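You operate a simulated robot arm through the tools that you are given. There is no shell and no other tool.

You run a simulated robot arm. Do the job below in one go: nothing can be reset, and whatever is moved stays where it is left.

Task
Tighten the vent screw named on the card, then pump the valve tester to 1.0 bar.
Fine: use the tee spanner of the same number and put it back; shut the bleed knob.

The check looks at the end state, three seconds after you hand in, the way a careful person would. Anything else that was tipped, shoved, dropped, spilled or broken makes it a failure.

Robot
A 6-joint arm with a two-finger gripper, fixed in place. Base frame: the origin is on the floor under the middle of its stand, x ahead of it, y to its left, z up. Lengths are in mm, angles in rad, forces in N, time in s.
It reaches about 940 mm from its shoulder. Its first joint turns from -2.897 to 2.897 rad. Payload 2.54 kg.
Tool frame: the origin (TCP) lies between the finger pads and is the grasp point; the fingertips stand 30 mm ahead of it; z points along the fingers, y is the line along which they close. The gripper opens to 116 mm; its body begins 95 mm behind the TCP.
Orientation is told as [roll, pitch, yaw] about the base's x, y, z axes, in that order, counted from this pose: with the fingers straight down and closing along the base's y, the tool's x points along the base's -x, its y along +y and its z along -z.

Tools
- The arm moves only by the tool drive_tool. Its argument "steps" is a list of rows, each an object (a shift or turn left out is 0, a gripper value left out holds the last) with "dr": the turn, a rotation vector about the base's x, y, z in units of 4 degrees (1.0 is 4 degrees), a list of three; "translation": the shift along the base's x, y, z in units of 25 mm (1.0 is 25 mm), a list of three; "grip": the opening, from 0 (shut) to 1 (fully open). In form: [{"dr": [ax, ay, az], "translation": [tx, ty, tz], "grip": grip}, ...]. A call has 1 to 20 rows; each row shifts and turns the commanded pose from where the row before left it. A call with a number of a shift or a turn outside -1 to 1 is refused whole. Each row takes 0.2 s and may step no farther than 50 mm and 0.15 rad from the row before; otherwise, or with a gripper value out of range, the whole call is refused. A pose out of reach is approached as far as the arm can. The call stops where the force on the tool passes 40 N (or 10 N more than at its start, if that is more) or the arm is blocked; 0.2 s more then pass. Each finger travels about 72 mm/s and halts on what it meets, pressing with about 43 N; the grip force reading is that of the motor and also rises with nothing between the fingers. The clock runs only during rows and for 0.2 s after the last one: add rows that do not move to give the fingers time. It gives the time, the measured TCP pose, the force on the tool (base axes), the opening and the grip force at its end, in the units of the frame above (readings bear some noise), with the torque about the TCP (base axes, N m) and any sound that the robot's microphone picked up.
- Cameras (640 x 400 px; columns grow to the right, rows downward): "scene" is fixed at [49.4, 500.3, 1638.5]; the picture's right is [0.15, -0.99, 0.00], its down [-0.93, -0.14, -0.33] and it looks along [0.33, 0.05, -0.94] (base axes); focal length 320 px, centre (320, 200). "wrist" rides on the gripper at [69, -15, -122] in the tool frame; the picture's right is [0.22, 0.98, 0.00], its down [-0.83, 0.18, -0.53] and it looks along [-0.52, 0.12, 0.85] (tool axes); focal length 251 px, centre (320, 200). There is no depth. A picture from a camera that has moved, and an enlarged one, comes with that camera's place and axes in the base frame and with its lens.
- grab_frame(camera): a new picture of that camera. It takes no simulated time.
- inspect(camera, box): a new picture of the part [left, top, right, bottom] of that camera's present view, enlarged. It takes no simulated time.
- job_done(): hands the job in; it is judged then, once.

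Nothing tells you positions but the pictures and the camera data. Unless the task says otherwise, let go and move clear before handing in.

The tools are called as a command line: name --argument value ..., lists and objects as JSON in quotes. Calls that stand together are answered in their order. drive_tool: Moves the arm, as the interface text tells. Its arguments: {"type":"object","properties":{"steps":{"type":"array"}},"required":["steps"]} The other tools are called the same way: grab_frame (camera) takes a picture; inspect (camera, box) takes an enlarged picture of a part of a camera's view; job_done () hands the job in.

At the start:

```text
clock: 0.0
tool_pos: [377.1, 408.7, 1218.2]
orientation: [0.0, -0.001, -0.002]
wrist_force: [0.2, -0.5, -0.4]
torque: [0.0, 0.0, 0.02]
finger_gap: 116.1
finger_force: 0.0
```

scene: 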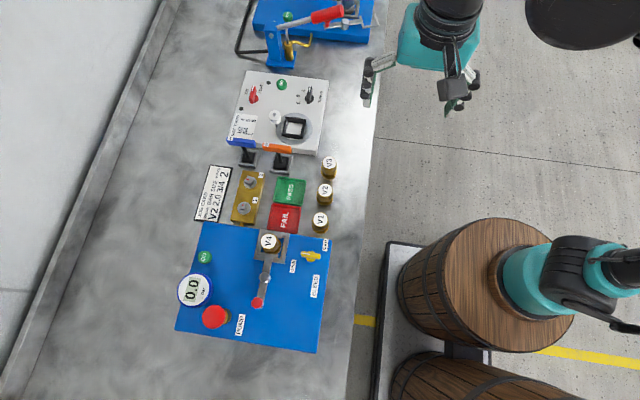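
wrist: 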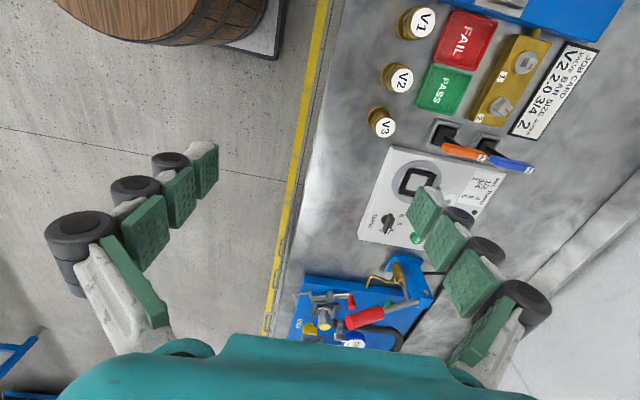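

I see a bench with a blue valve tester, a card, tee spanners (blue and orange), brass vent screw block and other equipment. I'll look closer before moving anything.

inspect --camera "scene" --box '[170, 150, 350, 262]'

inspect --camera "scene" --box '[170, 220, 350, 360]'

inspect --camera "scene" --box '[210, 60, 350, 180]'

inspect --camera "wrist" --box '[360, 0, 620, 240]'

inspect --camera "scene" --box '[220, 0, 400, 80]'

```text
3.56 times, centred on (260, 206) of scene
camera zoom: at [49.4, 500.3, 1638.5], right [0.15, -0.99, 0.0], down [-0.93, -0.14, -0.33], along [0.33, 0.05, -0.94], focal length 1137 px, centre (533, 179)
```

zoom: 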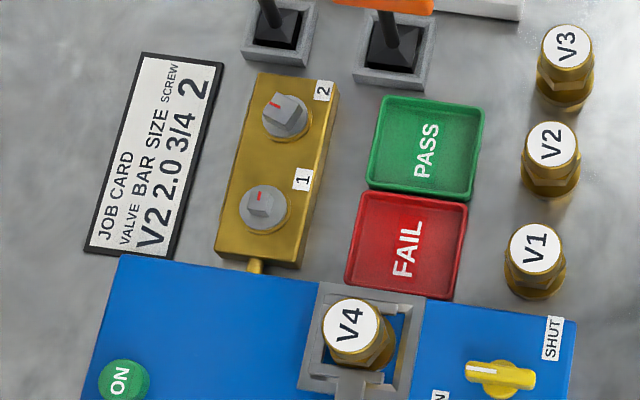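

```text
2.86 times, centred on (260, 290) of scene
camera zoom: at [49.4, 500.3, 1638.5], right [0.15, -0.99, 0.0], down [-0.93, -0.14, -0.33], along [0.33, 0.05, -0.94], focal length 914 px, centre (491, -57)
```

zoom: 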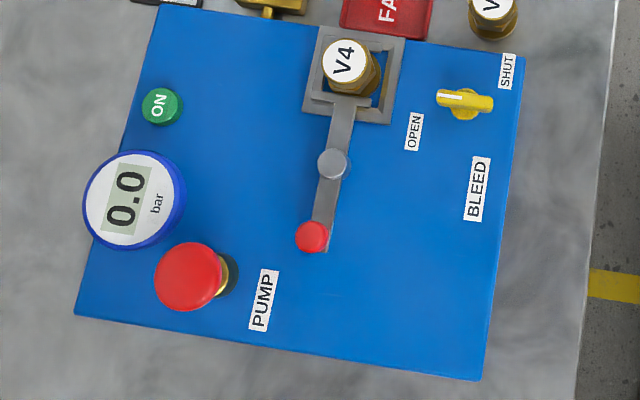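

```text
3.33 times, centred on (280, 120) of scene
camera zoom: at [49.4, 500.3, 1638.5], right [0.15, -0.99, 0.0], down [-0.93, -0.14, -0.33], along [0.33, 0.05, -0.94], focal length 1066 px, centre (453, 467)
```

zoom: 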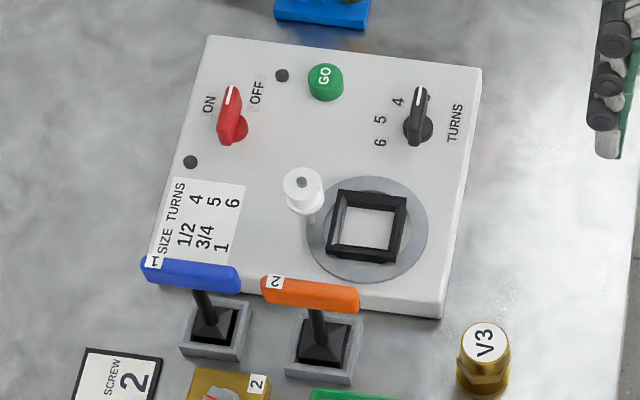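

```text
1.67 times, centred on (490, 120) of wrist
camera zoom: at [307.1, 392.5, 1338.2], right [-0.21, 0.98, 0.0], down [0.83, 0.18, 0.53], along [0.52, 0.11, -0.85], focal length 419 px, centre (37, 333)
```

zoom: 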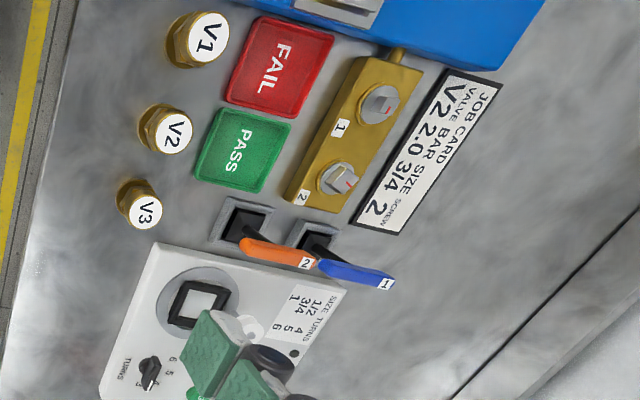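

```text
3.56 times, centred on (310, 40) of scene
camera zoom: at [49.4, 500.3, 1638.5], right [0.15, -0.99, 0.0], down [-0.93, -0.14, -0.33], along [0.33, 0.05, -0.94], focal length 1137 px, centre (356, 769)
```

zoom: 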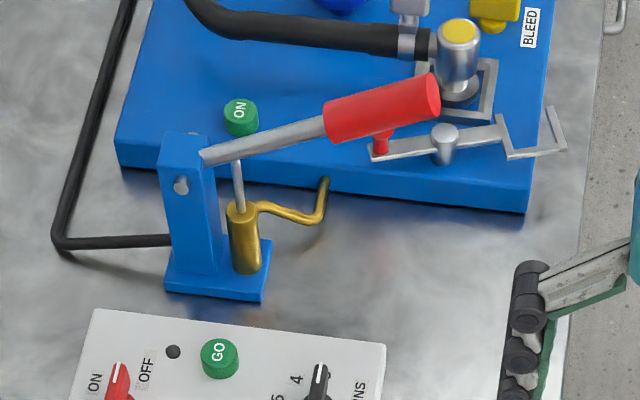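

Two blue units are visible: a near one with a display and PUMP button (V4 clamped), and a far one with a lever hand-pump. I'll look closer at the far one before deciding which is the valve tester.

inspect --camera "wrist" --box '[270, 240, 450, 352]'

inspect --camera "scene" --box '[380, 200, 640, 400]'

inspect --camera "scene" --box '[360, 0, 640, 130]'

```text
3.56 times, centred on (360, 296) of wrist
camera zoom: at [307.1, 392.5, 1338.2], right [-0.21, 0.98, 0.0], down [0.83, 0.18, 0.53], along [0.52, 0.11, -0.85], focal length 894 px, centre (178, -141)
```

zoom: 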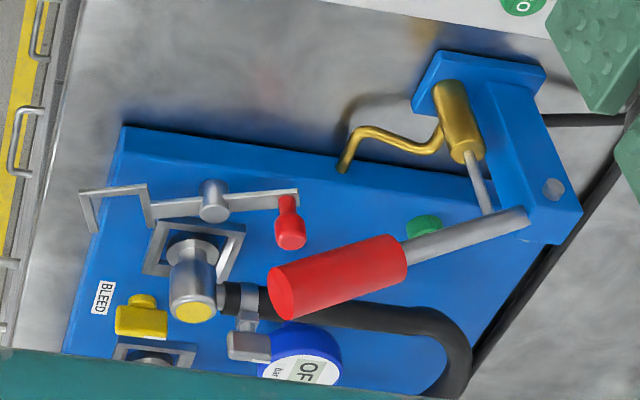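

```text
2.00 times, centred on (510, 300) of scene
camera zoom: at [49.4, 500.3, 1638.5], right [0.15, -0.99, 0.0], down [-0.93, -0.14, -0.33], along [0.33, 0.05, -0.94], focal length 640 px, centre (-60, 0)
```

zoom: 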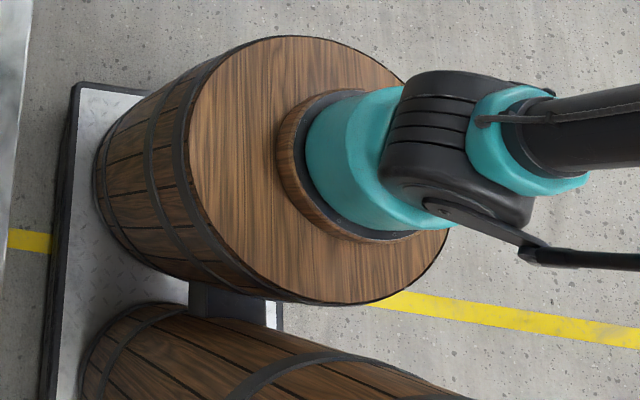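

```text
2.29 times, centred on (500, 65) of scene
camera zoom: at [49.4, 500.3, 1638.5], right [0.15, -0.99, 0.0], down [-0.93, -0.14, -0.33], along [0.33, 0.05, -0.94], focal length 731 px, centre (-91, 509)
```

zoom: 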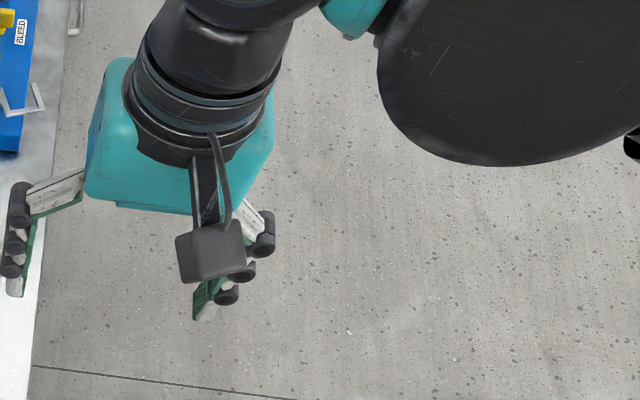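

The near unit (live 0.0 bar display, PUMP button, a valve clamped in it, vent block piped to it) is the valve tester; the far one is a hose unit. Card says SCREW 2, so tee spanner 2 (orange). I'll move high above the bench to survey with the wrist camera.

drive_tool --steps '[{"translation": [-0.86, 0.5, 0]}, {"translation": [-0.86, 0.5, 0]}, {"translation": [-0.86, 0.5, 0]}, {"translation": [-0.86, 0.5, 0]}, {"translation": [-0.86, 0.5, 0]}, {"translation": [-0.86, 0.5, 0]}, {"translation": [-0.86, 0.5, 0]}, {"translation": [-0.86, 0.5, 0]}, {"translation": [-0.86, 0.5, 0]}, {"translation": [-0.86, 0.5, 0]}, {"translation": [-0.86, 0.5, 0]}, {"translation": [-0.86, 0.5, 0]}, {}]'

grab_frame --camera "wrist"

grab_frame --camera "scene"

```text
clock: 2.8
tool_pos: [117.8, 559.2, 1214.5]
orientation: [0.001, -0.001, -0.003]
wrist_force: [-0.3, 0.2, -0.1]
torque: [-0.02, -0.01, -0.05]
finger_gap: 116.0
finger_force: 0.1
```

```text
taken
camera wrist: at [49.0, 542.9, 1336.3], right [-0.21, 0.98, 0.0], down [0.83, 0.18, 0.53], along [0.52, 0.11, -0.85], focal length 251 px, centre (320, 200)
```

wrist: 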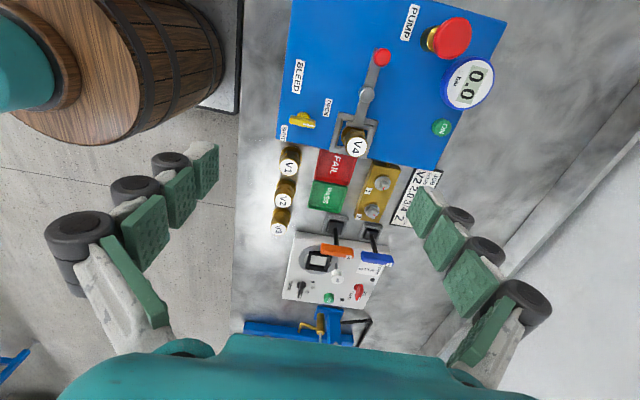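

```text
taken
```

scene: 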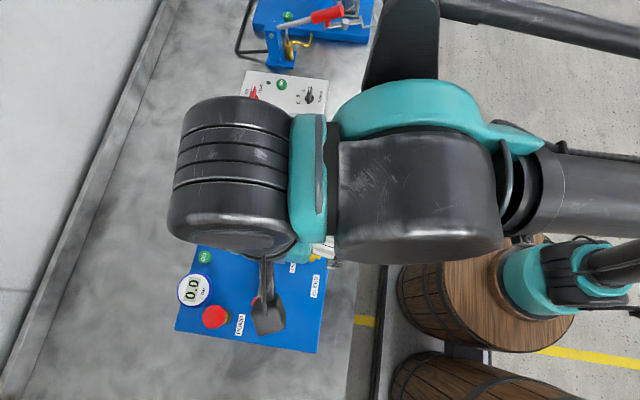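

From here the whole work area is in view. I'll zoom in to measure the knob, screws and spanners.

inspect --camera "wrist" --box '[310, 150, 440, 270]'

inspect --camera "wrist" --box '[270, 40, 390, 150]'

inspect --camera "wrist" --box '[380, 0, 510, 150]'

```text
3.33 times, centred on (375, 210) of wrist
camera zoom: at [49.0, 542.9, 1336.3], right [-0.21, 0.98, 0.0], down [0.83, 0.18, 0.53], along [0.52, 0.11, -0.85], focal length 838 px, centre (137, 167)
```

zoom: 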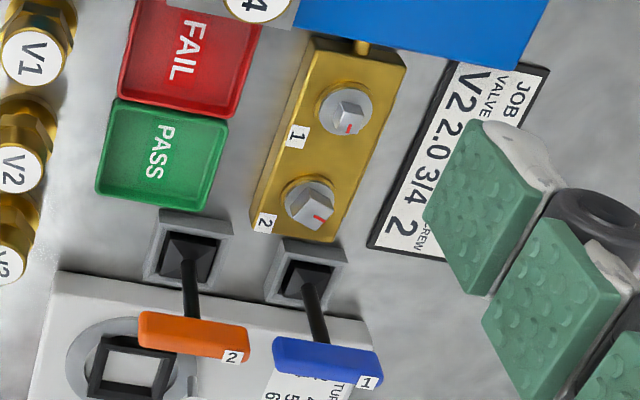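

```text
3.64 times, centred on (330, 95) of wrist
camera zoom: at [49.0, 542.9, 1336.3], right [-0.21, 0.98, 0.0], down [0.83, 0.18, 0.53], along [0.52, 0.11, -0.85], focal length 914 px, centre (284, 582)
```

zoom: 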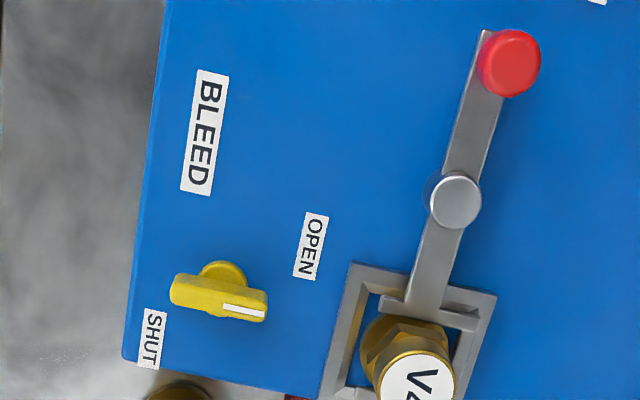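

```text
2.67 times, centred on (445, 75) of wrist
camera zoom: at [49.0, 542.9, 1336.3], right [-0.21, 0.98, 0.0], down [0.83, 0.18, 0.53], along [0.52, 0.11, -0.85], focal length 670 px, centre (-13, 533)
```

zoom: 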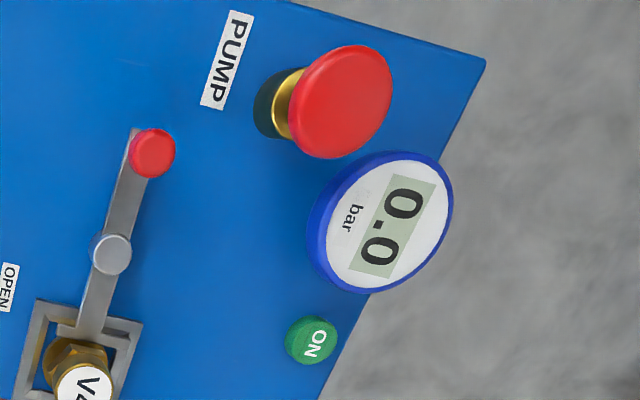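

The bleed knob pointer is toward OPEN, and spanner 2's handle is near (423, 665, 921). I'll move lower over the screw block and spanners for close, accurate views.

drive_tool --steps '[{"translation": [0.91, 0.65, -0.77]}, {"translation": [0.91, 0.65, -0.77]}, {"translation": [0.91, 0.65, -0.77]}, {"translation": [0.91, 0.65, -0.77]}, {"translation": [0.91, 0.65, -0.77]}, {"translation": [0.91, 0.65, -0.77]}, {"translation": [0.91, 0.65, -0.77]}, {"translation": [0.91, 0.65, -0.77]}, {}]'

grab_frame --camera "wrist"

```text
clock: 4.8
tool_pos: [301.0, 688.7, 1062.1]
orientation: [0.001, 0.002, -0.003]
wrist_force: [-0.5, -0.1, -0.7]
torque: [0.0, 0.02, 0.03]
finger_gap: 115.9
finger_force: 0.0
```

```text
taken
camera wrist: at [232.2, 673.0, 1184.2], right [-0.21, 0.98, 0.0], down [0.83, 0.18, 0.53], along [0.52, 0.11, -0.85], focal length 251 px, centre (320, 200)
```

wrist: 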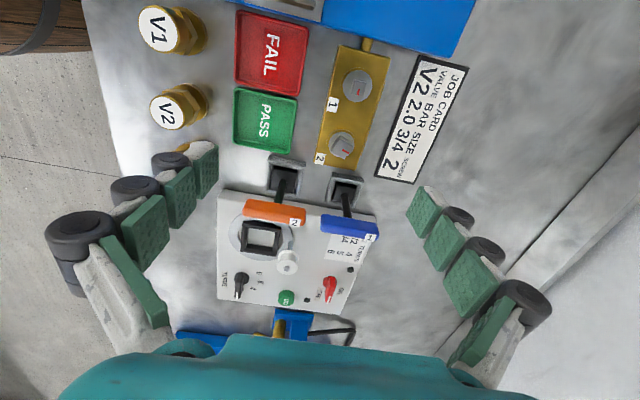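

inspect --camera "wrist" --box '[300, 40, 400, 170]'

inspect --camera "wrist" --box '[230, 140, 390, 250]'

inspect --camera "wrist" --box '[310, 110, 380, 170]'

```text
3.08 times, centred on (350, 105) of wrist
camera zoom: at [232.2, 673.0, 1184.2], right [-0.21, 0.98, 0.0], down [0.83, 0.18, 0.53], along [0.52, 0.11, -0.85], focal length 774 px, centre (228, 492)
```

zoom: 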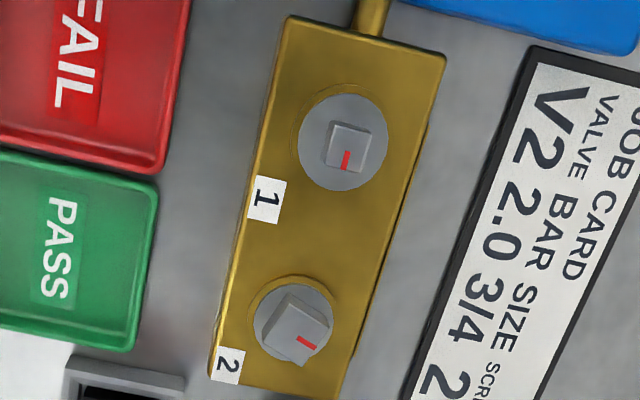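

```text
3.64 times, centred on (310, 195) of wrist
camera zoom: at [232.2, 673.0, 1184.2], right [-0.21, 0.98, 0.0], down [0.83, 0.18, 0.53], along [0.52, 0.11, -0.85], focal length 914 px, centre (356, 218)
```

zoom: 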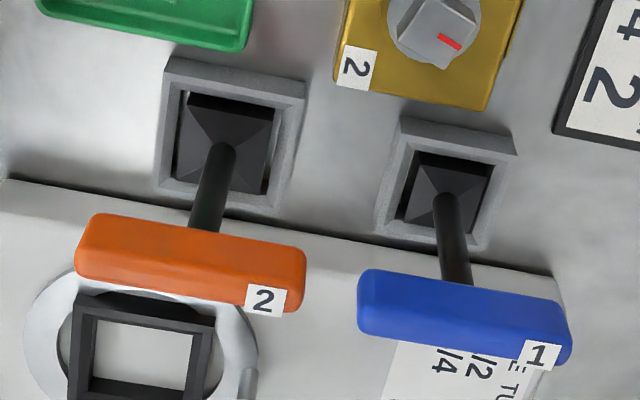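

```text
6.67 times, centred on (345, 140) of wrist
camera zoom: at [232.2, 673.0, 1184.2], right [-0.21, 0.98, 0.0], down [0.83, 0.18, 0.53], along [0.52, 0.11, -0.85], focal length 1676 px, centre (153, 600)
```

zoom: 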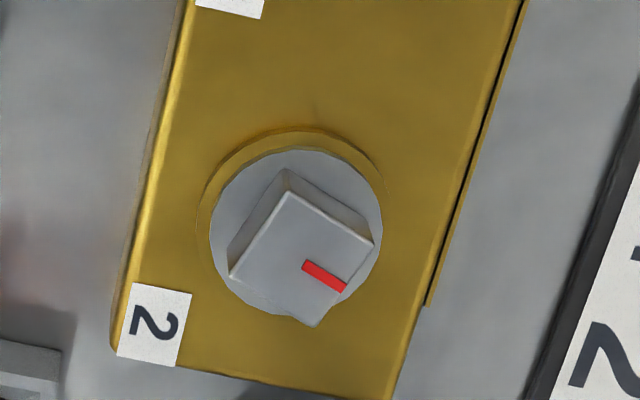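

Screw heads are square (2 is ~18 mm, mark at about 72°), and spanner handle 2 lies along y so I must grip it across, with the tool yawed 90°. I'll yaw +90° while moving over to the bleed knob for a close look.

drive_tool --steps '[{"translation": [-0.28, -0.3, 0], "dr": [0, 0, 1]}, {"translation": [-0.28, -0.3, 0], "dr": [0, 0, 1]}, {"translation": [-0.28, -0.3, 0], "dr": [0, 0, 1]}, {"translation": [-0.28, -0.3, 0], "dr": [0, 0, 1]}, {"translation": [-0.28, -0.3, 0], "dr": [0, 0, 1]}, {"translation": [-0.28, -0.3, 0], "dr": [0, 0, 1]}, {"translation": [-0.28, -0.3, 0], "dr": [0, 0, 1]}, {"translation": [-0.28, -0.3, 0], "dr": [0, 0, 1]}, {"translation": [-0.28, -0.3, 0], "dr": [0, 0, 1]}, {"translation": [-0.28, -0.3, 0], "dr": [0, 0, 1]}, {"translation": [-0.28, -0.3, 0], "dr": [0, 0, 1]}, {"translation": [-0.28, -0.3, 0], "dr": [0, 0, 1]}, {"translation": [-0.28, -0.3, 0], "dr": [0, 0, 1]}, {"translation": [-0.28, -0.3, 0], "dr": [0, 0, 1]}, {"translation": [-0.28, -0.3, 0], "dr": [0, 0, 1]}, {"translation": [-0.28, -0.3, 0], "dr": [0, 0, 1]}, {"translation": [-0.28, -0.3, 0], "dr": [0, 0, 1]}, {"translation": [-0.28, -0.3, 0], "dr": [0, 0, 1]}, {"translation": [-0.28, -0.3, 0], "dr": [0, 0, 1]}, {"translation": [-0.28, -0.3, 0], "dr": [0, 0, 1]}]'

grab_frame --camera "wrist"

grab_frame --camera "scene"

```text
clock: 9.0
tool_pos: [160.7, 539.6, 1062.7]
orientation: [-0.001, 0.0, 1.395]
wrist_force: [0.1, 0.2, 0.1]
torque: [0.01, -0.01, -0.01]
finger_gap: 116.2
finger_force: 0.1
```

```text
taken
camera wrist: at [164.2, 466.8, 1184.5], right [-1.0, -0.04, 0.0], down [-0.03, 0.84, 0.53], along [-0.02, 0.53, -0.85], focal length 251 px, centre (320, 200)
```

wrist: 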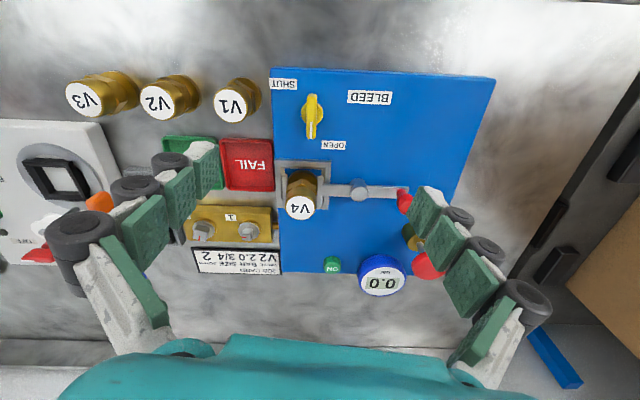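

```text
taken
```

scene: 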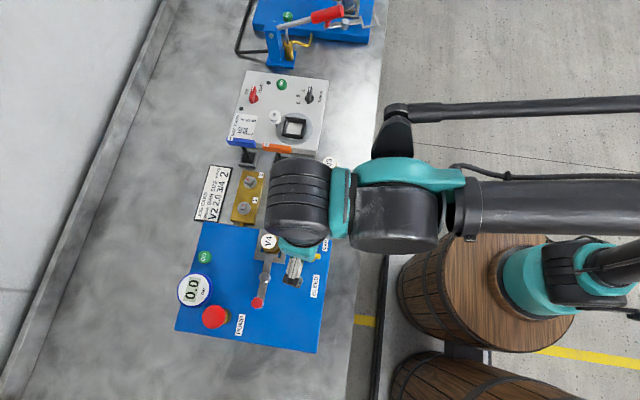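

inspect --camera "wrist" --box '[265, 60, 395, 160]'

inspect --camera "wrist" --box '[270, 140, 450, 290]'

inspect --camera "wrist" --box '[180, 190, 290, 280]'

```text
4.00 times, centred on (330, 110) of wrist
camera zoom: at [164.2, 466.8, 1184.5], right [-1.0, -0.04, 0.0], down [-0.03, 0.84, 0.53], along [-0.02, 0.53, -0.85], focal length 1006 px, centre (280, 560)
```

zoom: 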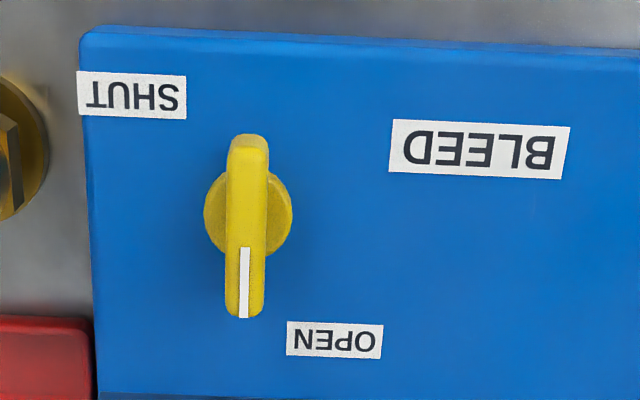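

```text
2.67 times, centred on (360, 215) of wrist
camera zoom: at [164.2, 466.8, 1184.5], right [-1.0, -0.04, 0.0], down [-0.03, 0.84, 0.53], along [-0.02, 0.53, -0.85], focal length 670 px, centre (213, 160)
```

zoom: 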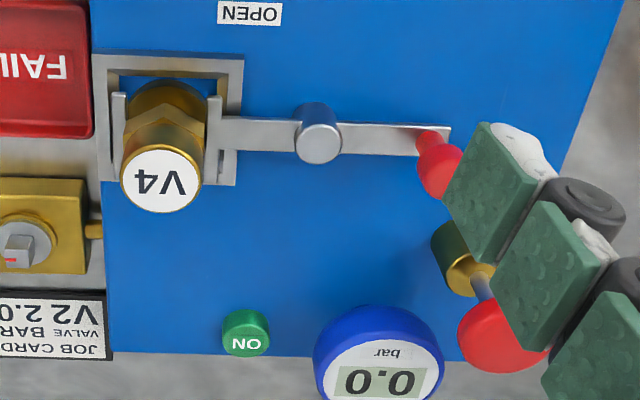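

```text
4.44 times, centred on (235, 235) of wrist
camera zoom: at [164.2, 466.8, 1184.5], right [-1.0, -0.04, 0.0], down [-0.03, 0.84, 0.53], along [-0.02, 0.53, -0.85], focal length 1118 px, centre (698, 44)
```

zoom: 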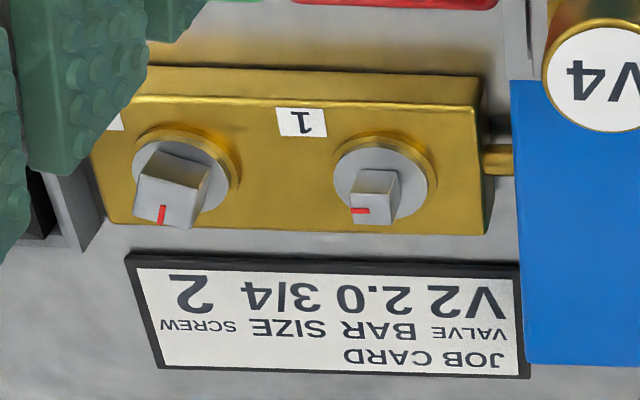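

Knob pointer faces +y (OPEN); SHUT is a quarter turn clockwise (toward +x). I'll close the fingers partly, square the yaw to 90° and go lower for a second, closer view to get the height.

drive_tool --steps '[{"translation": [0.1, -0.05, -0.8], "dr": [0, 0, 0.63], "grip": 0.45}, {"translation": [0.1, -0.05, -0.8], "dr": [0, 0, 0.63], "grip": 0.45}, {"translation": [0.1, -0.05, -0.8], "dr": [0, 0, 0.63], "grip": 0.45}, {"translation": [0.07, -0.03, -0.8], "dr": [0, 0, 0.64], "grip": 0.45}, {}, {}]'

grab_frame --camera "wrist"

inspect --camera "wrist" --box '[260, 80, 380, 200]'

```text
clock: 10.4
tool_pos: [169.3, 534.8, 984.7]
orientation: [-0.001, 0.001, 1.572]
wrist_force: [-1.2, 0.2, -0.3]
torque: [0.0, 0.0, -0.01]
finger_gap: 52.2
finger_force: 0.0
```

```text
taken
camera wrist: at [185.2, 465.1, 1105.9], right [-0.98, -0.22, 0.0], down [-0.18, 0.83, 0.53], along [-0.12, 0.52, -0.85], focal length 251 px, centre (320, 200)
```

wrist: 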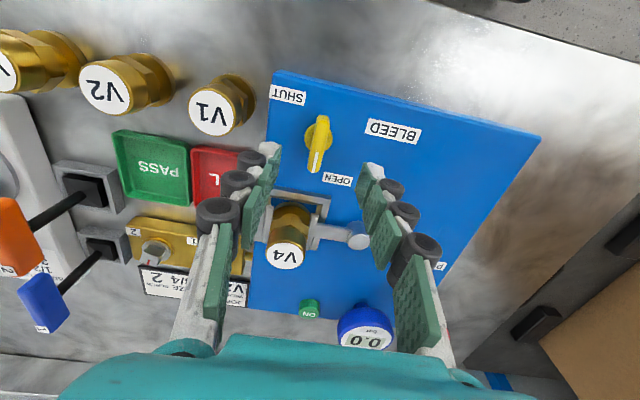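

```text
3.33 times, centred on (320, 140) of wrist
camera zoom: at [185.2, 465.1, 1105.9], right [-0.98, -0.22, 0.0], down [-0.18, 0.83, 0.53], along [-0.12, 0.52, -0.85], focal length 838 px, centre (320, 400)
```

zoom: 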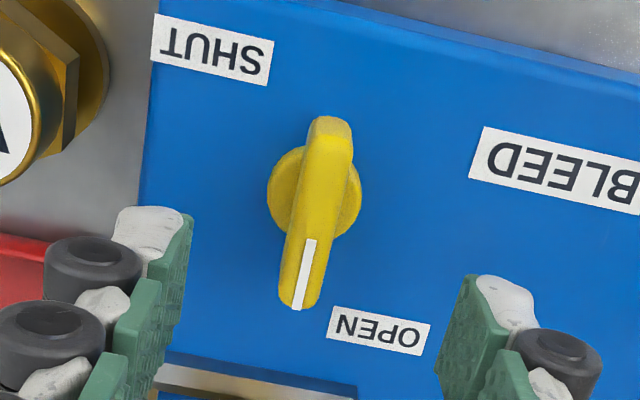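

inspect --camera "wrist" --box '[295, 105, 345, 185]'

inspect --camera "scene" --box '[295, 240, 340, 270]'

```text
5.00 times, centred on (320, 145) of wrist
camera zoom: at [185.2, 465.1, 1105.9], right [-0.98, -0.22, 0.0], down [-0.18, 0.83, 0.53], along [-0.12, 0.52, -0.85], focal length 1257 px, centre (320, 475)
```

zoom: 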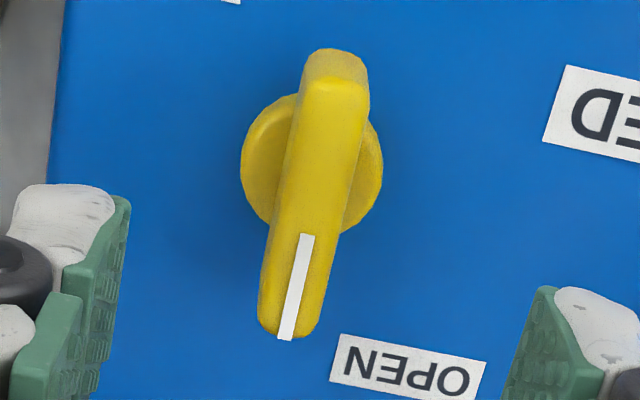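

```text
13.33 times, centred on (318, 255) of scene
camera zoom: at [49.4, 500.3, 1638.5], right [0.15, -0.99, 0.0], down [-0.93, -0.14, -0.33], along [0.33, 0.05, -0.94], focal length 4265 px, centre (353, -533)
```

zoom: 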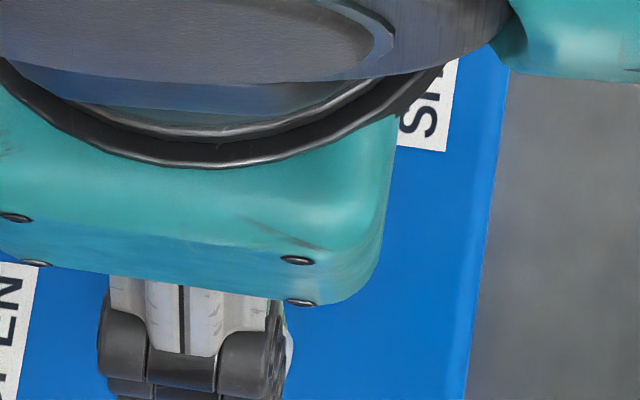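

Knob bar is ~11 mm wide, centred about (171, 536), with its top near z 912 on a tester face at z 880. I'll descend part way to check fingertip clearance.

drive_tool --steps '[{"translation": [0.06, 0.04, -0.55]}, {"translation": [0, 0, -0.55]}, {"translation": [0, 0, -0.55]}, {"translation": [0, 0, -0.55]}, {}]'

grab_frame --camera "wrist"

inspect --camera "wrist" --box '[240, 100, 400, 240]'

inspect --camera "scene" --box '[270, 230, 350, 290]'

```text
clock: 11.6
tool_pos: [173.0, 536.7, 927.3]
orientation: [-0.001, 0.0, 1.573]
wrist_force: [-0.1, 0.3, 0.3]
torque: [0.02, 0.01, 0.01]
finger_gap: 52.2
finger_force: 0.0
```

```text
taken
camera wrist: at [187.3, 465.6, 1049.3], right [-0.98, -0.22, 0.0], down [-0.18, 0.83, 0.53], along [-0.12, 0.52, -0.85], focal length 251 px, centre (320, 200)
```

wrist: 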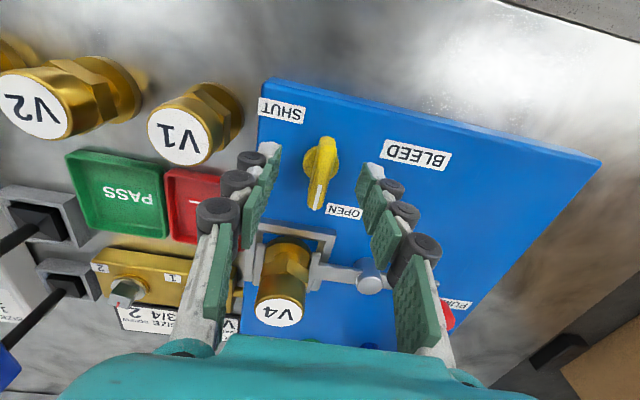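

```text
2.86 times, centred on (320, 170) of wrist
camera zoom: at [187.3, 465.6, 1049.3], right [-0.98, -0.22, 0.0], down [-0.18, 0.83, 0.53], along [-0.12, 0.52, -0.85], focal length 718 px, centre (320, 286)
```

zoom: 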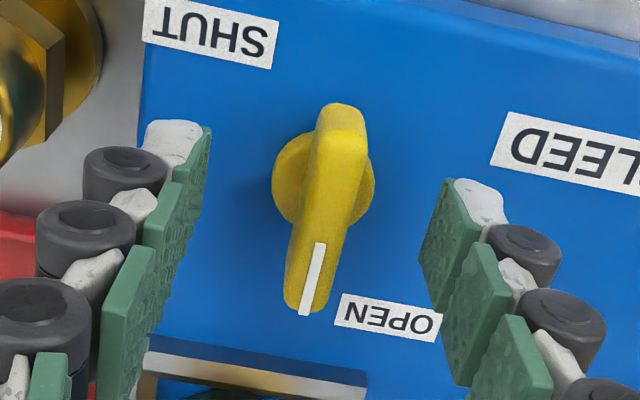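

```text
6.67 times, centred on (310, 260) of scene
camera zoom: at [49.4, 500.3, 1638.5], right [0.15, -0.99, 0.0], down [-0.93, -0.14, -0.33], along [0.33, 0.05, -0.94], focal length 2133 px, centre (387, -200)
```

zoom: 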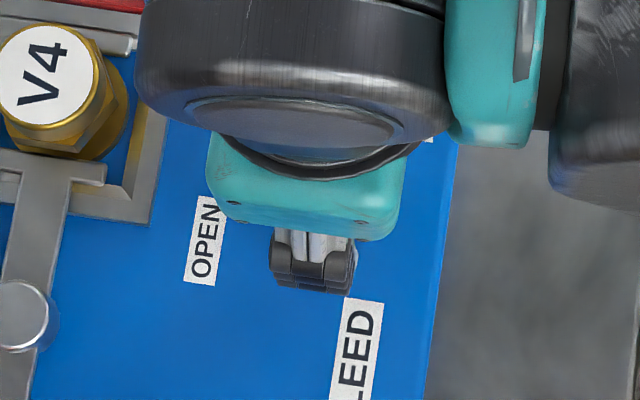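

Fingertips straddle the bar at about z 897, bar top at ~910. I'll drop 2 mm more, nudge x, and close on the bar.

drive_tool --steps '[{"translation": [-0.05, 0.05, -0.08]}, {"grip": 0.0}, {"grip": 0.0}, {"grip": 0.0}, {"grip": 0.0}]'

inspect --camera "wrist" --box '[240, 100, 400, 240]'

```text
clock: 12.8
tool_pos: [170.5, 537.8, 926.2]
orientation: [-0.001, 0.001, 1.573]
wrist_force: [-1.5, 0.8, -3.0]
torque: [0.09, 0.01, -0.07]
finger_gap: 10.6
finger_force: 37.8
```

```text
2.86 times, centred on (320, 170) of wrist
camera zoom: at [185.7, 467.0, 1047.5], right [-0.98, -0.22, 0.0], down [-0.18, 0.83, 0.53], along [-0.12, 0.52, -0.85], focal length 718 px, centre (320, 286)
```

zoom: 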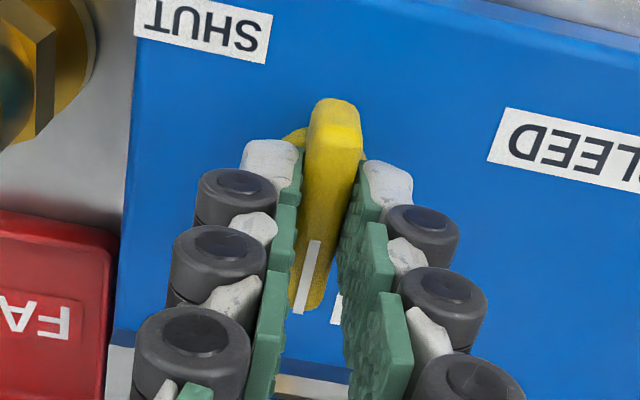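

Gripped on the 10.6 mm bar. Now turn clockwise toward SHUT, in stages.

drive_tool --steps '[{"dr": [0, 0, -1], "grip": 0}, {"dr": [0, 0, -1]}, {"dr": [0, 0, -1]}, {"dr": [0, 0, -1]}, {"dr": [0, 0, -1]}, {"dr": [0, 0, -1]}, {"dr": [0, 0, -1]}, {"dr": [0, 0, -1]}, {"dr": [0, 0, -1]}, {"dr": [0, 0, -1]}]'

inspect --camera "wrist" --box '[240, 100, 400, 240]'

```text
clock: 15.0
tool_pos: [168.4, 538.7, 925.5]
orientation: [0.001, -0.003, 0.873]
wrist_force: [-14.3, 27.4, 19.3]
torque: [1.05, 0.13, 0.12]
finger_gap: 10.4
finger_force: 38.0
```

```text
2.86 times, centred on (320, 170) of wrist
camera zoom: at [136.3, 473.7, 1047.5], right [-0.89, 0.46, 0.0], down [0.39, 0.75, 0.53], along [0.25, 0.47, -0.84], focal length 718 px, centre (320, 286)
```

zoom: 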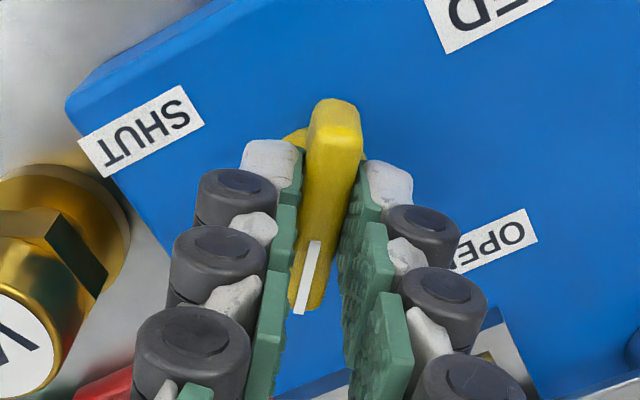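

The knob follows but side force has built up (my TCP is slightly off the knob axis). I'll relax the position in the direction the force pushes before continuing.

drive_tool --steps '[{"translation": [-0.03, 0.06, 0.04]}, {}]'

```text
clock: 15.6
tool_pos: [168.0, 538.2, 925.9]
orientation: [0.0, 0.001, 0.873]
wrist_force: [-14.1, 14.3, -15.5]
torque: [1.03, -0.23, 0.07]
finger_gap: 10.6
finger_force: 37.9
```

drive_tool --steps '[{"translation": [-0.06, 0.06, -0.018]}, {}]'

```text
clock: 16.2
tool_pos: [168.2, 538.5, 926.3]
orientation: [-0.001, 0.003, 0.872]
wrist_force: [-2.9, -9.0, -16.1]
torque: [-0.37, 0.06, -0.05]
finger_gap: 10.5
finger_force: 37.6
```

drive_tool --steps '[{"dr": [0, 0, -1], "translation": [-0.003, 0, -0.016]}, {"dr": [0, 0, -1], "translation": [-0.003, 0.012, 0]}, {"dr": [0, 0, -1], "translation": [-0.002, 0.012, 0]}, {"dr": [0, 0, -1], "translation": [0, 0.012, 0]}, {"dr": [0, 0, -1], "translation": [0, 0.012, 0]}]'

```text
clock: 17.4
tool_pos: [168.6, 539.2, 926.6]
orientation: [-0.002, 0.0, 0.524]
wrist_force: [8.8, -31.8, -14.5]
torque: [-0.71, -0.45, -0.07]
finger_gap: 10.7
finger_force: 37.7
```

drive_tool --steps '[{"translation": [0.02, -0.08, -0.016]}, {}]'

inspect --camera "wrist" --box '[240, 100, 400, 240]'

```text
clock: 18.0
tool_pos: [167.9, 538.7, 925.5]
orientation: [0.003, 0.0, 0.526]
wrist_force: [7.6, -19.4, -3.0]
torque: [-0.82, 0.38, -0.04]
finger_gap: 10.6
finger_force: 38.1
```

```text
2.86 times, centred on (320, 170) of wrist
camera zoom: at [116.1, 489.5, 1047.6], right [-0.67, 0.74, 0.0], down [0.62, 0.57, 0.53], along [0.39, 0.36, -0.85], focal length 718 px, centre (320, 286)
```

zoom: 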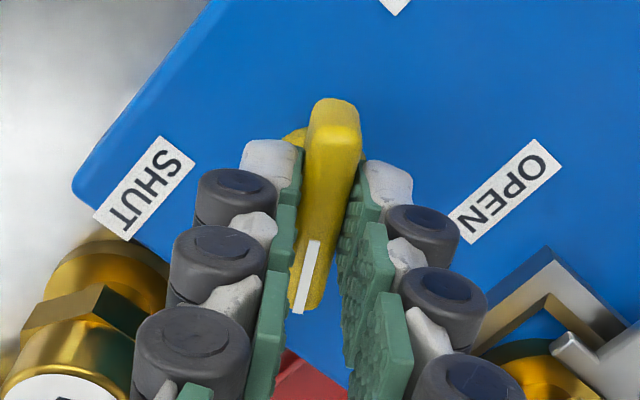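

Knob is at roughly 30° from shut. The estimated axis says no further translation is needed; I'll rotate the rest and watch for a stop or click.

drive_tool --steps '[{"dr": [0, 0, -1]}, {"dr": [0, 0, -1]}, {"dr": [0, 0, -1]}, {"dr": [0, 0, -1]}, {"dr": [0, 0, -1]}]'

inspect --camera "wrist" --box '[240, 100, 400, 240]'

```text
clock: 19.2
tool_pos: [169.0, 540.1, 925.5]
orientation: [0.003, 0.0, 0.174]
wrist_force: [4.9, -5.5, 15.4]
torque: [-0.11, -0.16, 0.01]
finger_gap: 10.4
finger_force: 37.6
```

```text
2.86 times, centred on (320, 170) of wrist
camera zoom: at [102.6, 510.9, 1047.6], right [-0.38, 0.92, 0.0], down [0.78, 0.32, 0.53], along [0.49, 0.2, -0.84], focal length 718 px, centre (320, 286)
```

zoom: 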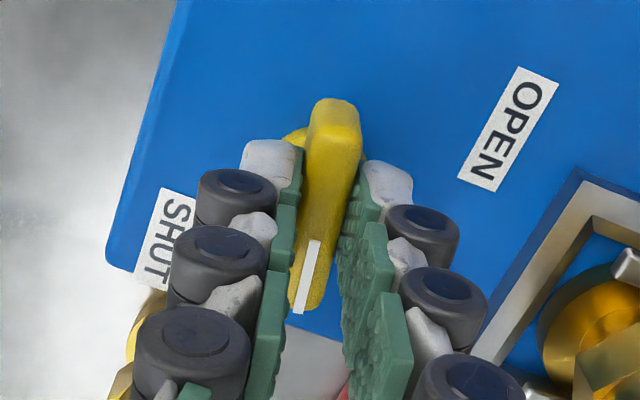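

drive_tool --steps '[{"dr": [0, 0, -1], "translation": [0, 0, 0.01]}, {"dr": [0, 0, -1]}, {"dr": [0, 0, -0.5]}, {}]'

inspect --camera "wrist" --box '[240, 100, 400, 240]'

```text
clock: 20.2
tool_pos: [167.4, 539.6, 926.0]
orientation: [0.002, 0.0, 0.001]
wrist_force: [6.2, 14.8, 32.2]
torque: [0.47, -0.21, 0.06]
finger_gap: 10.7
finger_force: 38.2
```

```text
2.86 times, centred on (320, 170) of wrist
camera zoom: at [98.8, 523.0, 1047.3], right [-0.21, 0.98, 0.0], down [0.83, 0.18, 0.53], along [0.52, 0.12, -0.84], focal length 718 px, centre (320, 286)
```

zoom: 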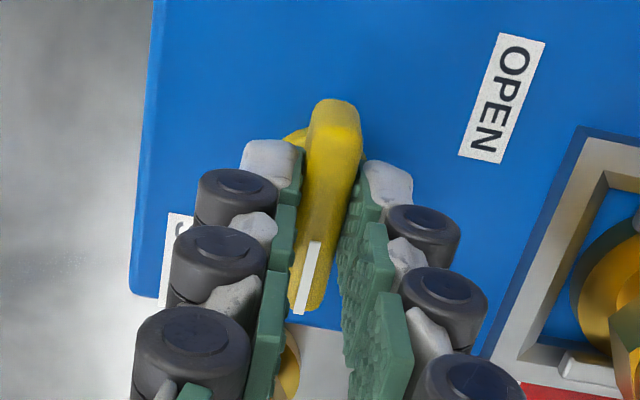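

Pointer is now along +x. I'll relieve the z force, then probe slightly further clockwise for the end stop.

drive_tool --steps '[{"translation": [0.01, 0.03, 0.035]}, {}]'

drive_tool --steps '[{"dr": [0, 0, -0.6]}, {}]'

```text
clock: 20.8
tool_pos: [167.9, 540.1, 925.4]
orientation: [0.002, 0.002, 0.002]
wrist_force: [-1.3, 12.9, -1.4]
torque: [0.35, -0.99, 0.0]
finger_gap: 10.7
finger_force: 37.6
```

```text
clock: 21.4
tool_pos: [167.1, 540.8, 925.9]
orientation: [0.001, 0.0, -0.039]
wrist_force: [-6.6, 7.2, -15.0]
torque: [0.16, 0.36, 0.86]
finger_gap: 11.3
finger_force: 38.0
```

Torque about z jumped to 0.86 N·m: the knob is against its SHUT stop. Release and lift clear, then verify.

drive_tool --steps '[{"grip": 0.4}, {"grip": 0.4}, {"grip": 0.4}, {"translation": [0, 0, 0.5], "grip": 0.4}, {"translation": [0, 0, 1]}, {"translation": [0, 0, 1]}, {"translation": [0, 0, 1]}, {}]'

grab_frame --camera "wrist"

inspect --camera "wrist" --box '[250, 80, 390, 200]'

```text
clock: 23.2
tool_pos: [168.9, 539.2, 1014.8]
orientation: [-0.001, 0.0, -0.04]
wrist_force: [-0.6, -1.0, 0.2]
torque: [0.0, -0.01, -0.01]
finger_gap: 46.2
finger_force: 0.1
```

```text
taken
camera wrist: at [99.6, 526.1, 1136.4], right [-0.17, 0.98, 0.0], down [0.83, 0.15, 0.53], along [0.53, 0.09, -0.85], focal length 251 px, centre (320, 200)
```

wrist: 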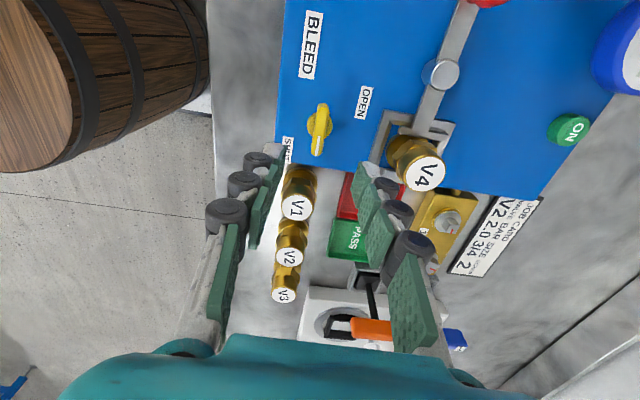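

```text
3.33 times, centred on (320, 140) of wrist
camera zoom: at [99.6, 526.1, 1136.4], right [-0.17, 0.98, 0.0], down [0.83, 0.15, 0.53], along [0.53, 0.09, -0.85], focal length 838 px, centre (320, 400)
```

zoom: 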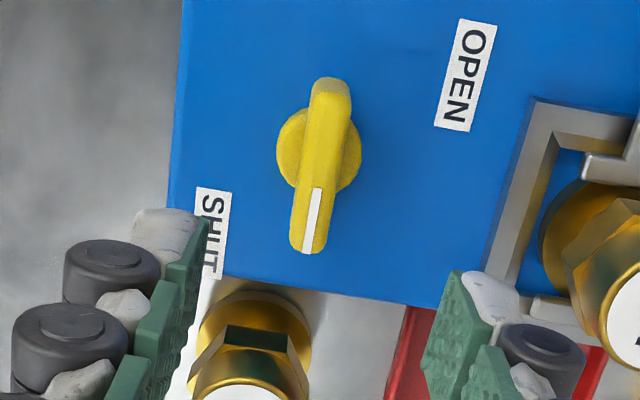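

Knob now points at SHUT. Next I'll yaw back to +90° while moving high over spanner 2.

drive_tool --steps '[{"translation": [0.45, 0.22, 0.25], "dr": [0, 0, 1], "grip": 0.4}, {"translation": [0.45, 0.22, 0.25], "dr": [0, 0, 1]}, {"translation": [0.45, 0.22, 0], "dr": [0, 0, 1]}, {"translation": [0.45, 0.22, 0], "dr": [0, 0, 1]}, {"translation": [0.45, 0.22, 0], "dr": [0, 0, 1]}, {"translation": [0.45, 0.22, 0], "dr": [0, 0, 1]}, {"translation": [0.45, 0.22, 0], "dr": [0, 0, 1]}, {"translation": [0.45, 0.22, 0], "dr": [0, 0, 1]}, {"translation": [0.45, 0.22, 0], "dr": [0, 0, 1]}, {"translation": [0.45, 0.22, 0], "dr": [0, 0, 1]}, {"translation": [0.45, 0.22, 0], "dr": [0, 0, 1]}, {"translation": [0.45, 0.22, 0], "dr": [0, 0, 1]}, {"translation": [0.45, 0.22, 0], "dr": [0, 0, 1]}, {"translation": [0.45, 0.22, 0], "dr": [0, 0, 1]}, {"translation": [0.45, 0.22, 0], "dr": [0, 0, 1]}, {"translation": [0.45, 0.22, 0], "dr": [0, 0, 1]}, {"translation": [0.45, 0.22, 0], "dr": [0, 0, 1]}, {"translation": [0.45, 0.22, 0], "dr": [0, 0, 1]}, {"translation": [0.45, 0.22, 0], "dr": [0, 0, 1]}, {"translation": [0.45, 0.22, 0], "dr": [0, 0, 1]}]'

drive_tool --steps '[{"translation": [0.3, 0.2, 0], "dr": [0, 0, 1]}, {"translation": [0.3, 0.2, 0], "dr": [0, 0, 1]}, {"translation": [0.3, 0.2, 0], "dr": [0, 0, 1]}, {}]'

grab_frame --camera "wrist"

grab_frame --camera "scene"

```text
clock: 27.4
tool_pos: [393.3, 648.7, 1024.9]
orientation: [-0.001, -0.002, 1.356]
wrist_force: [-1.0, -0.2, 0.7]
torque: [-0.01, -0.01, 0.02]
finger_gap: 46.3
finger_force: 0.1
```

```text
clock: 28.4
tool_pos: [414.4, 664.7, 1026.2]
orientation: [-0.001, -0.001, 1.565]
wrist_force: [-0.2, -1.3, 0.1]
torque: [-0.01, -0.01, 0.02]
finger_gap: 46.5
finger_force: 0.1
```

```text
taken
camera wrist: at [429.6, 593.6, 1148.0], right [-0.98, -0.21, 0.0], down [-0.18, 0.83, 0.53], along [-0.11, 0.52, -0.85], focal length 251 px, centre (320, 200)
```

wrist: 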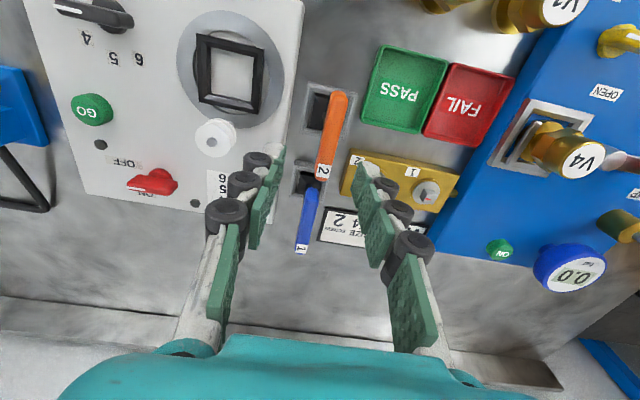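

```text
taken
```

scene: 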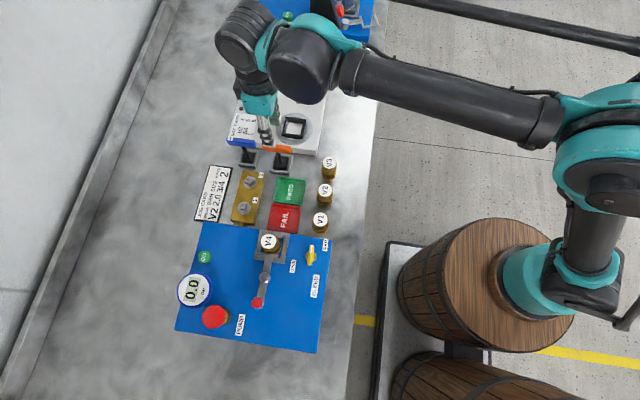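

inspect --camera "wrist" --box '[280, 70, 380, 190]'

inspect --camera "scene" --box '[225, 125, 315, 180]'

```text
3.33 times, centred on (330, 130) of wrist
camera zoom: at [429.6, 593.6, 1148.0], right [-0.98, -0.21, 0.0], down [-0.18, 0.83, 0.53], along [-0.11, 0.52, -0.85], focal length 838 px, centre (287, 433)
```

zoom: 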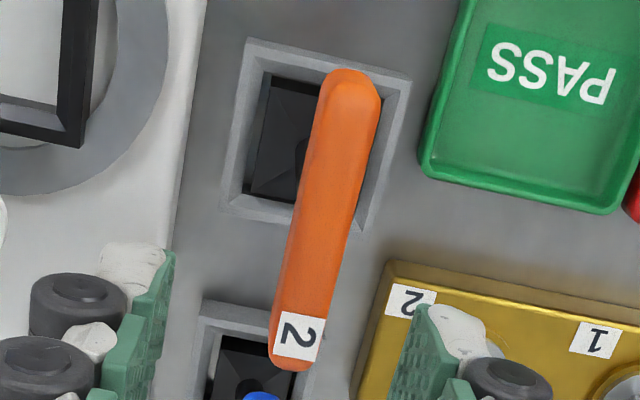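

```text
7.11 times, centred on (270, 152) of scene
camera zoom: at [49.4, 500.3, 1638.5], right [0.15, -0.99, 0.0], down [-0.93, -0.14, -0.33], along [0.33, 0.05, -0.94], focal length 2275 px, centre (676, 538)
```

zoom: 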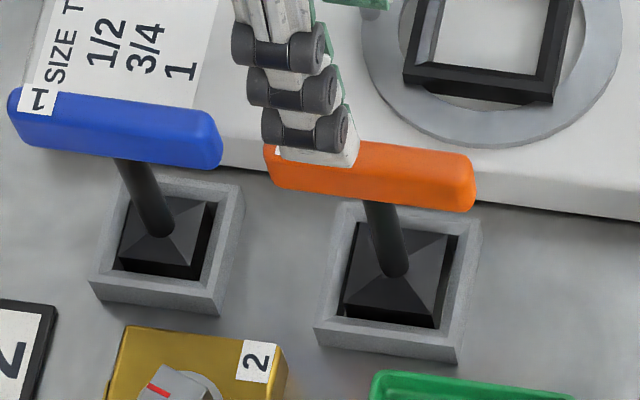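

Better triangulation puts spanner 2's axis at about (407.5, 659) with its handle centre near z 943 and its holder rim at z ≈ 866. I'll descend above the handle and check again.

drive_tool --steps '[{"translation": [-0.15, -0.07, -0.7], "dr": [0, 0, 0.1]}, {"translation": [-0.15, -0.07, -0.7]}, {}]'

inspect --camera "wrist" --box '[240, 80, 400, 240]'

inspect --camera "scene" --box '[225, 110, 315, 180]'

```text
clock: 29.2
tool_pos: [407.2, 659.6, 990.9]
orientation: [0.0, 0.001, 1.573]
wrist_force: [-0.5, -0.5, 0.1]
torque: [-0.01, 0.01, -0.02]
finger_gap: 46.7
finger_force: 0.0
```

```text
2.50 times, centred on (320, 160) of wrist
camera zoom: at [422.3, 590.1, 1112.7], right [-0.98, -0.22, 0.0], down [-0.18, 0.83, 0.53], along [-0.12, 0.52, -0.85], focal length 629 px, centre (320, 300)
```

zoom: 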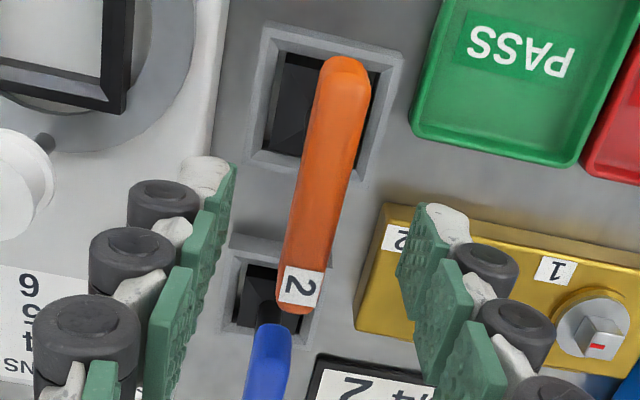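

```text
5.71 times, centred on (270, 145) of scene
camera zoom: at [49.4, 500.3, 1638.5], right [0.15, -0.99, 0.0], down [-0.93, -0.14, -0.33], along [0.33, 0.05, -0.94], focal length 1828 px, centre (606, 514)
```

zoom: 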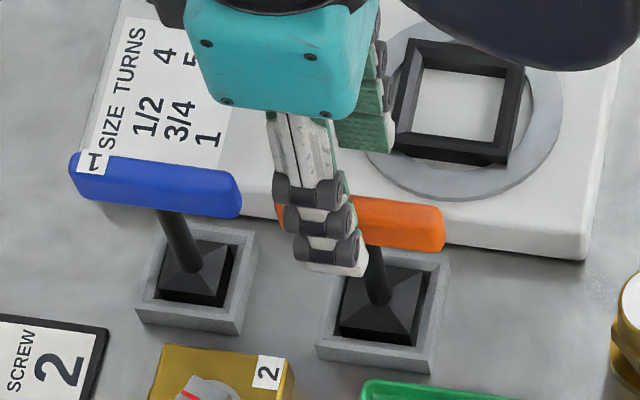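

TCP is centred over the handle. Descending so the pads surround it, then I'll look before closing.

drive_tool --steps '[{"translation": [0, 0.03, -0.65]}, {"translation": [0, 0.03, -0.65]}, {"translation": [0, 0, -0.58]}, {}]'

inspect --camera "wrist" --box '[240, 80, 400, 240]'

inspect --camera "scene" --box '[225, 110, 315, 180]'

```text
clock: 30.2
tool_pos: [408.1, 661.8, 942.1]
orientation: [-0.002, 0.001, 1.573]
wrist_force: [1.3, 0.3, -0.8]
torque: [0.0, 0.03, -0.01]
finger_gap: 46.7
finger_force: 0.0
```

```text
2.50 times, centred on (320, 160) of wrist
camera zoom: at [423.0, 592.1, 1065.2], right [-0.98, -0.22, 0.0], down [-0.18, 0.83, 0.53], along [-0.12, 0.52, -0.85], focal length 629 px, centre (320, 300)
```

zoom: 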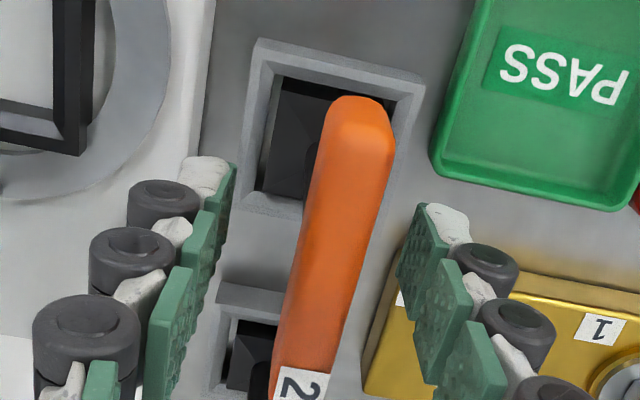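

```text
5.71 times, centred on (270, 145) of scene
camera zoom: at [49.4, 500.3, 1638.5], right [0.15, -0.99, 0.0], down [-0.93, -0.14, -0.33], along [0.33, 0.05, -0.94], focal length 1828 px, centre (606, 514)
```

zoom: 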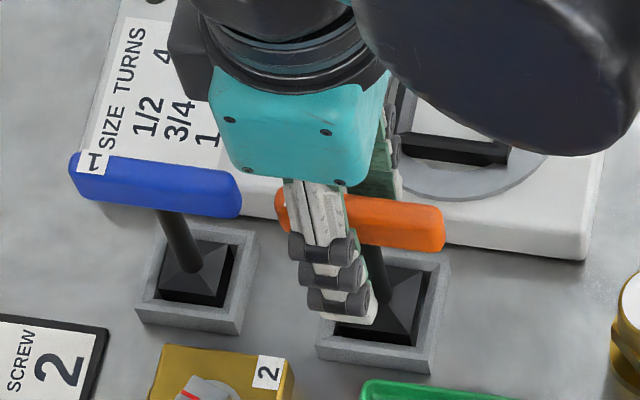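

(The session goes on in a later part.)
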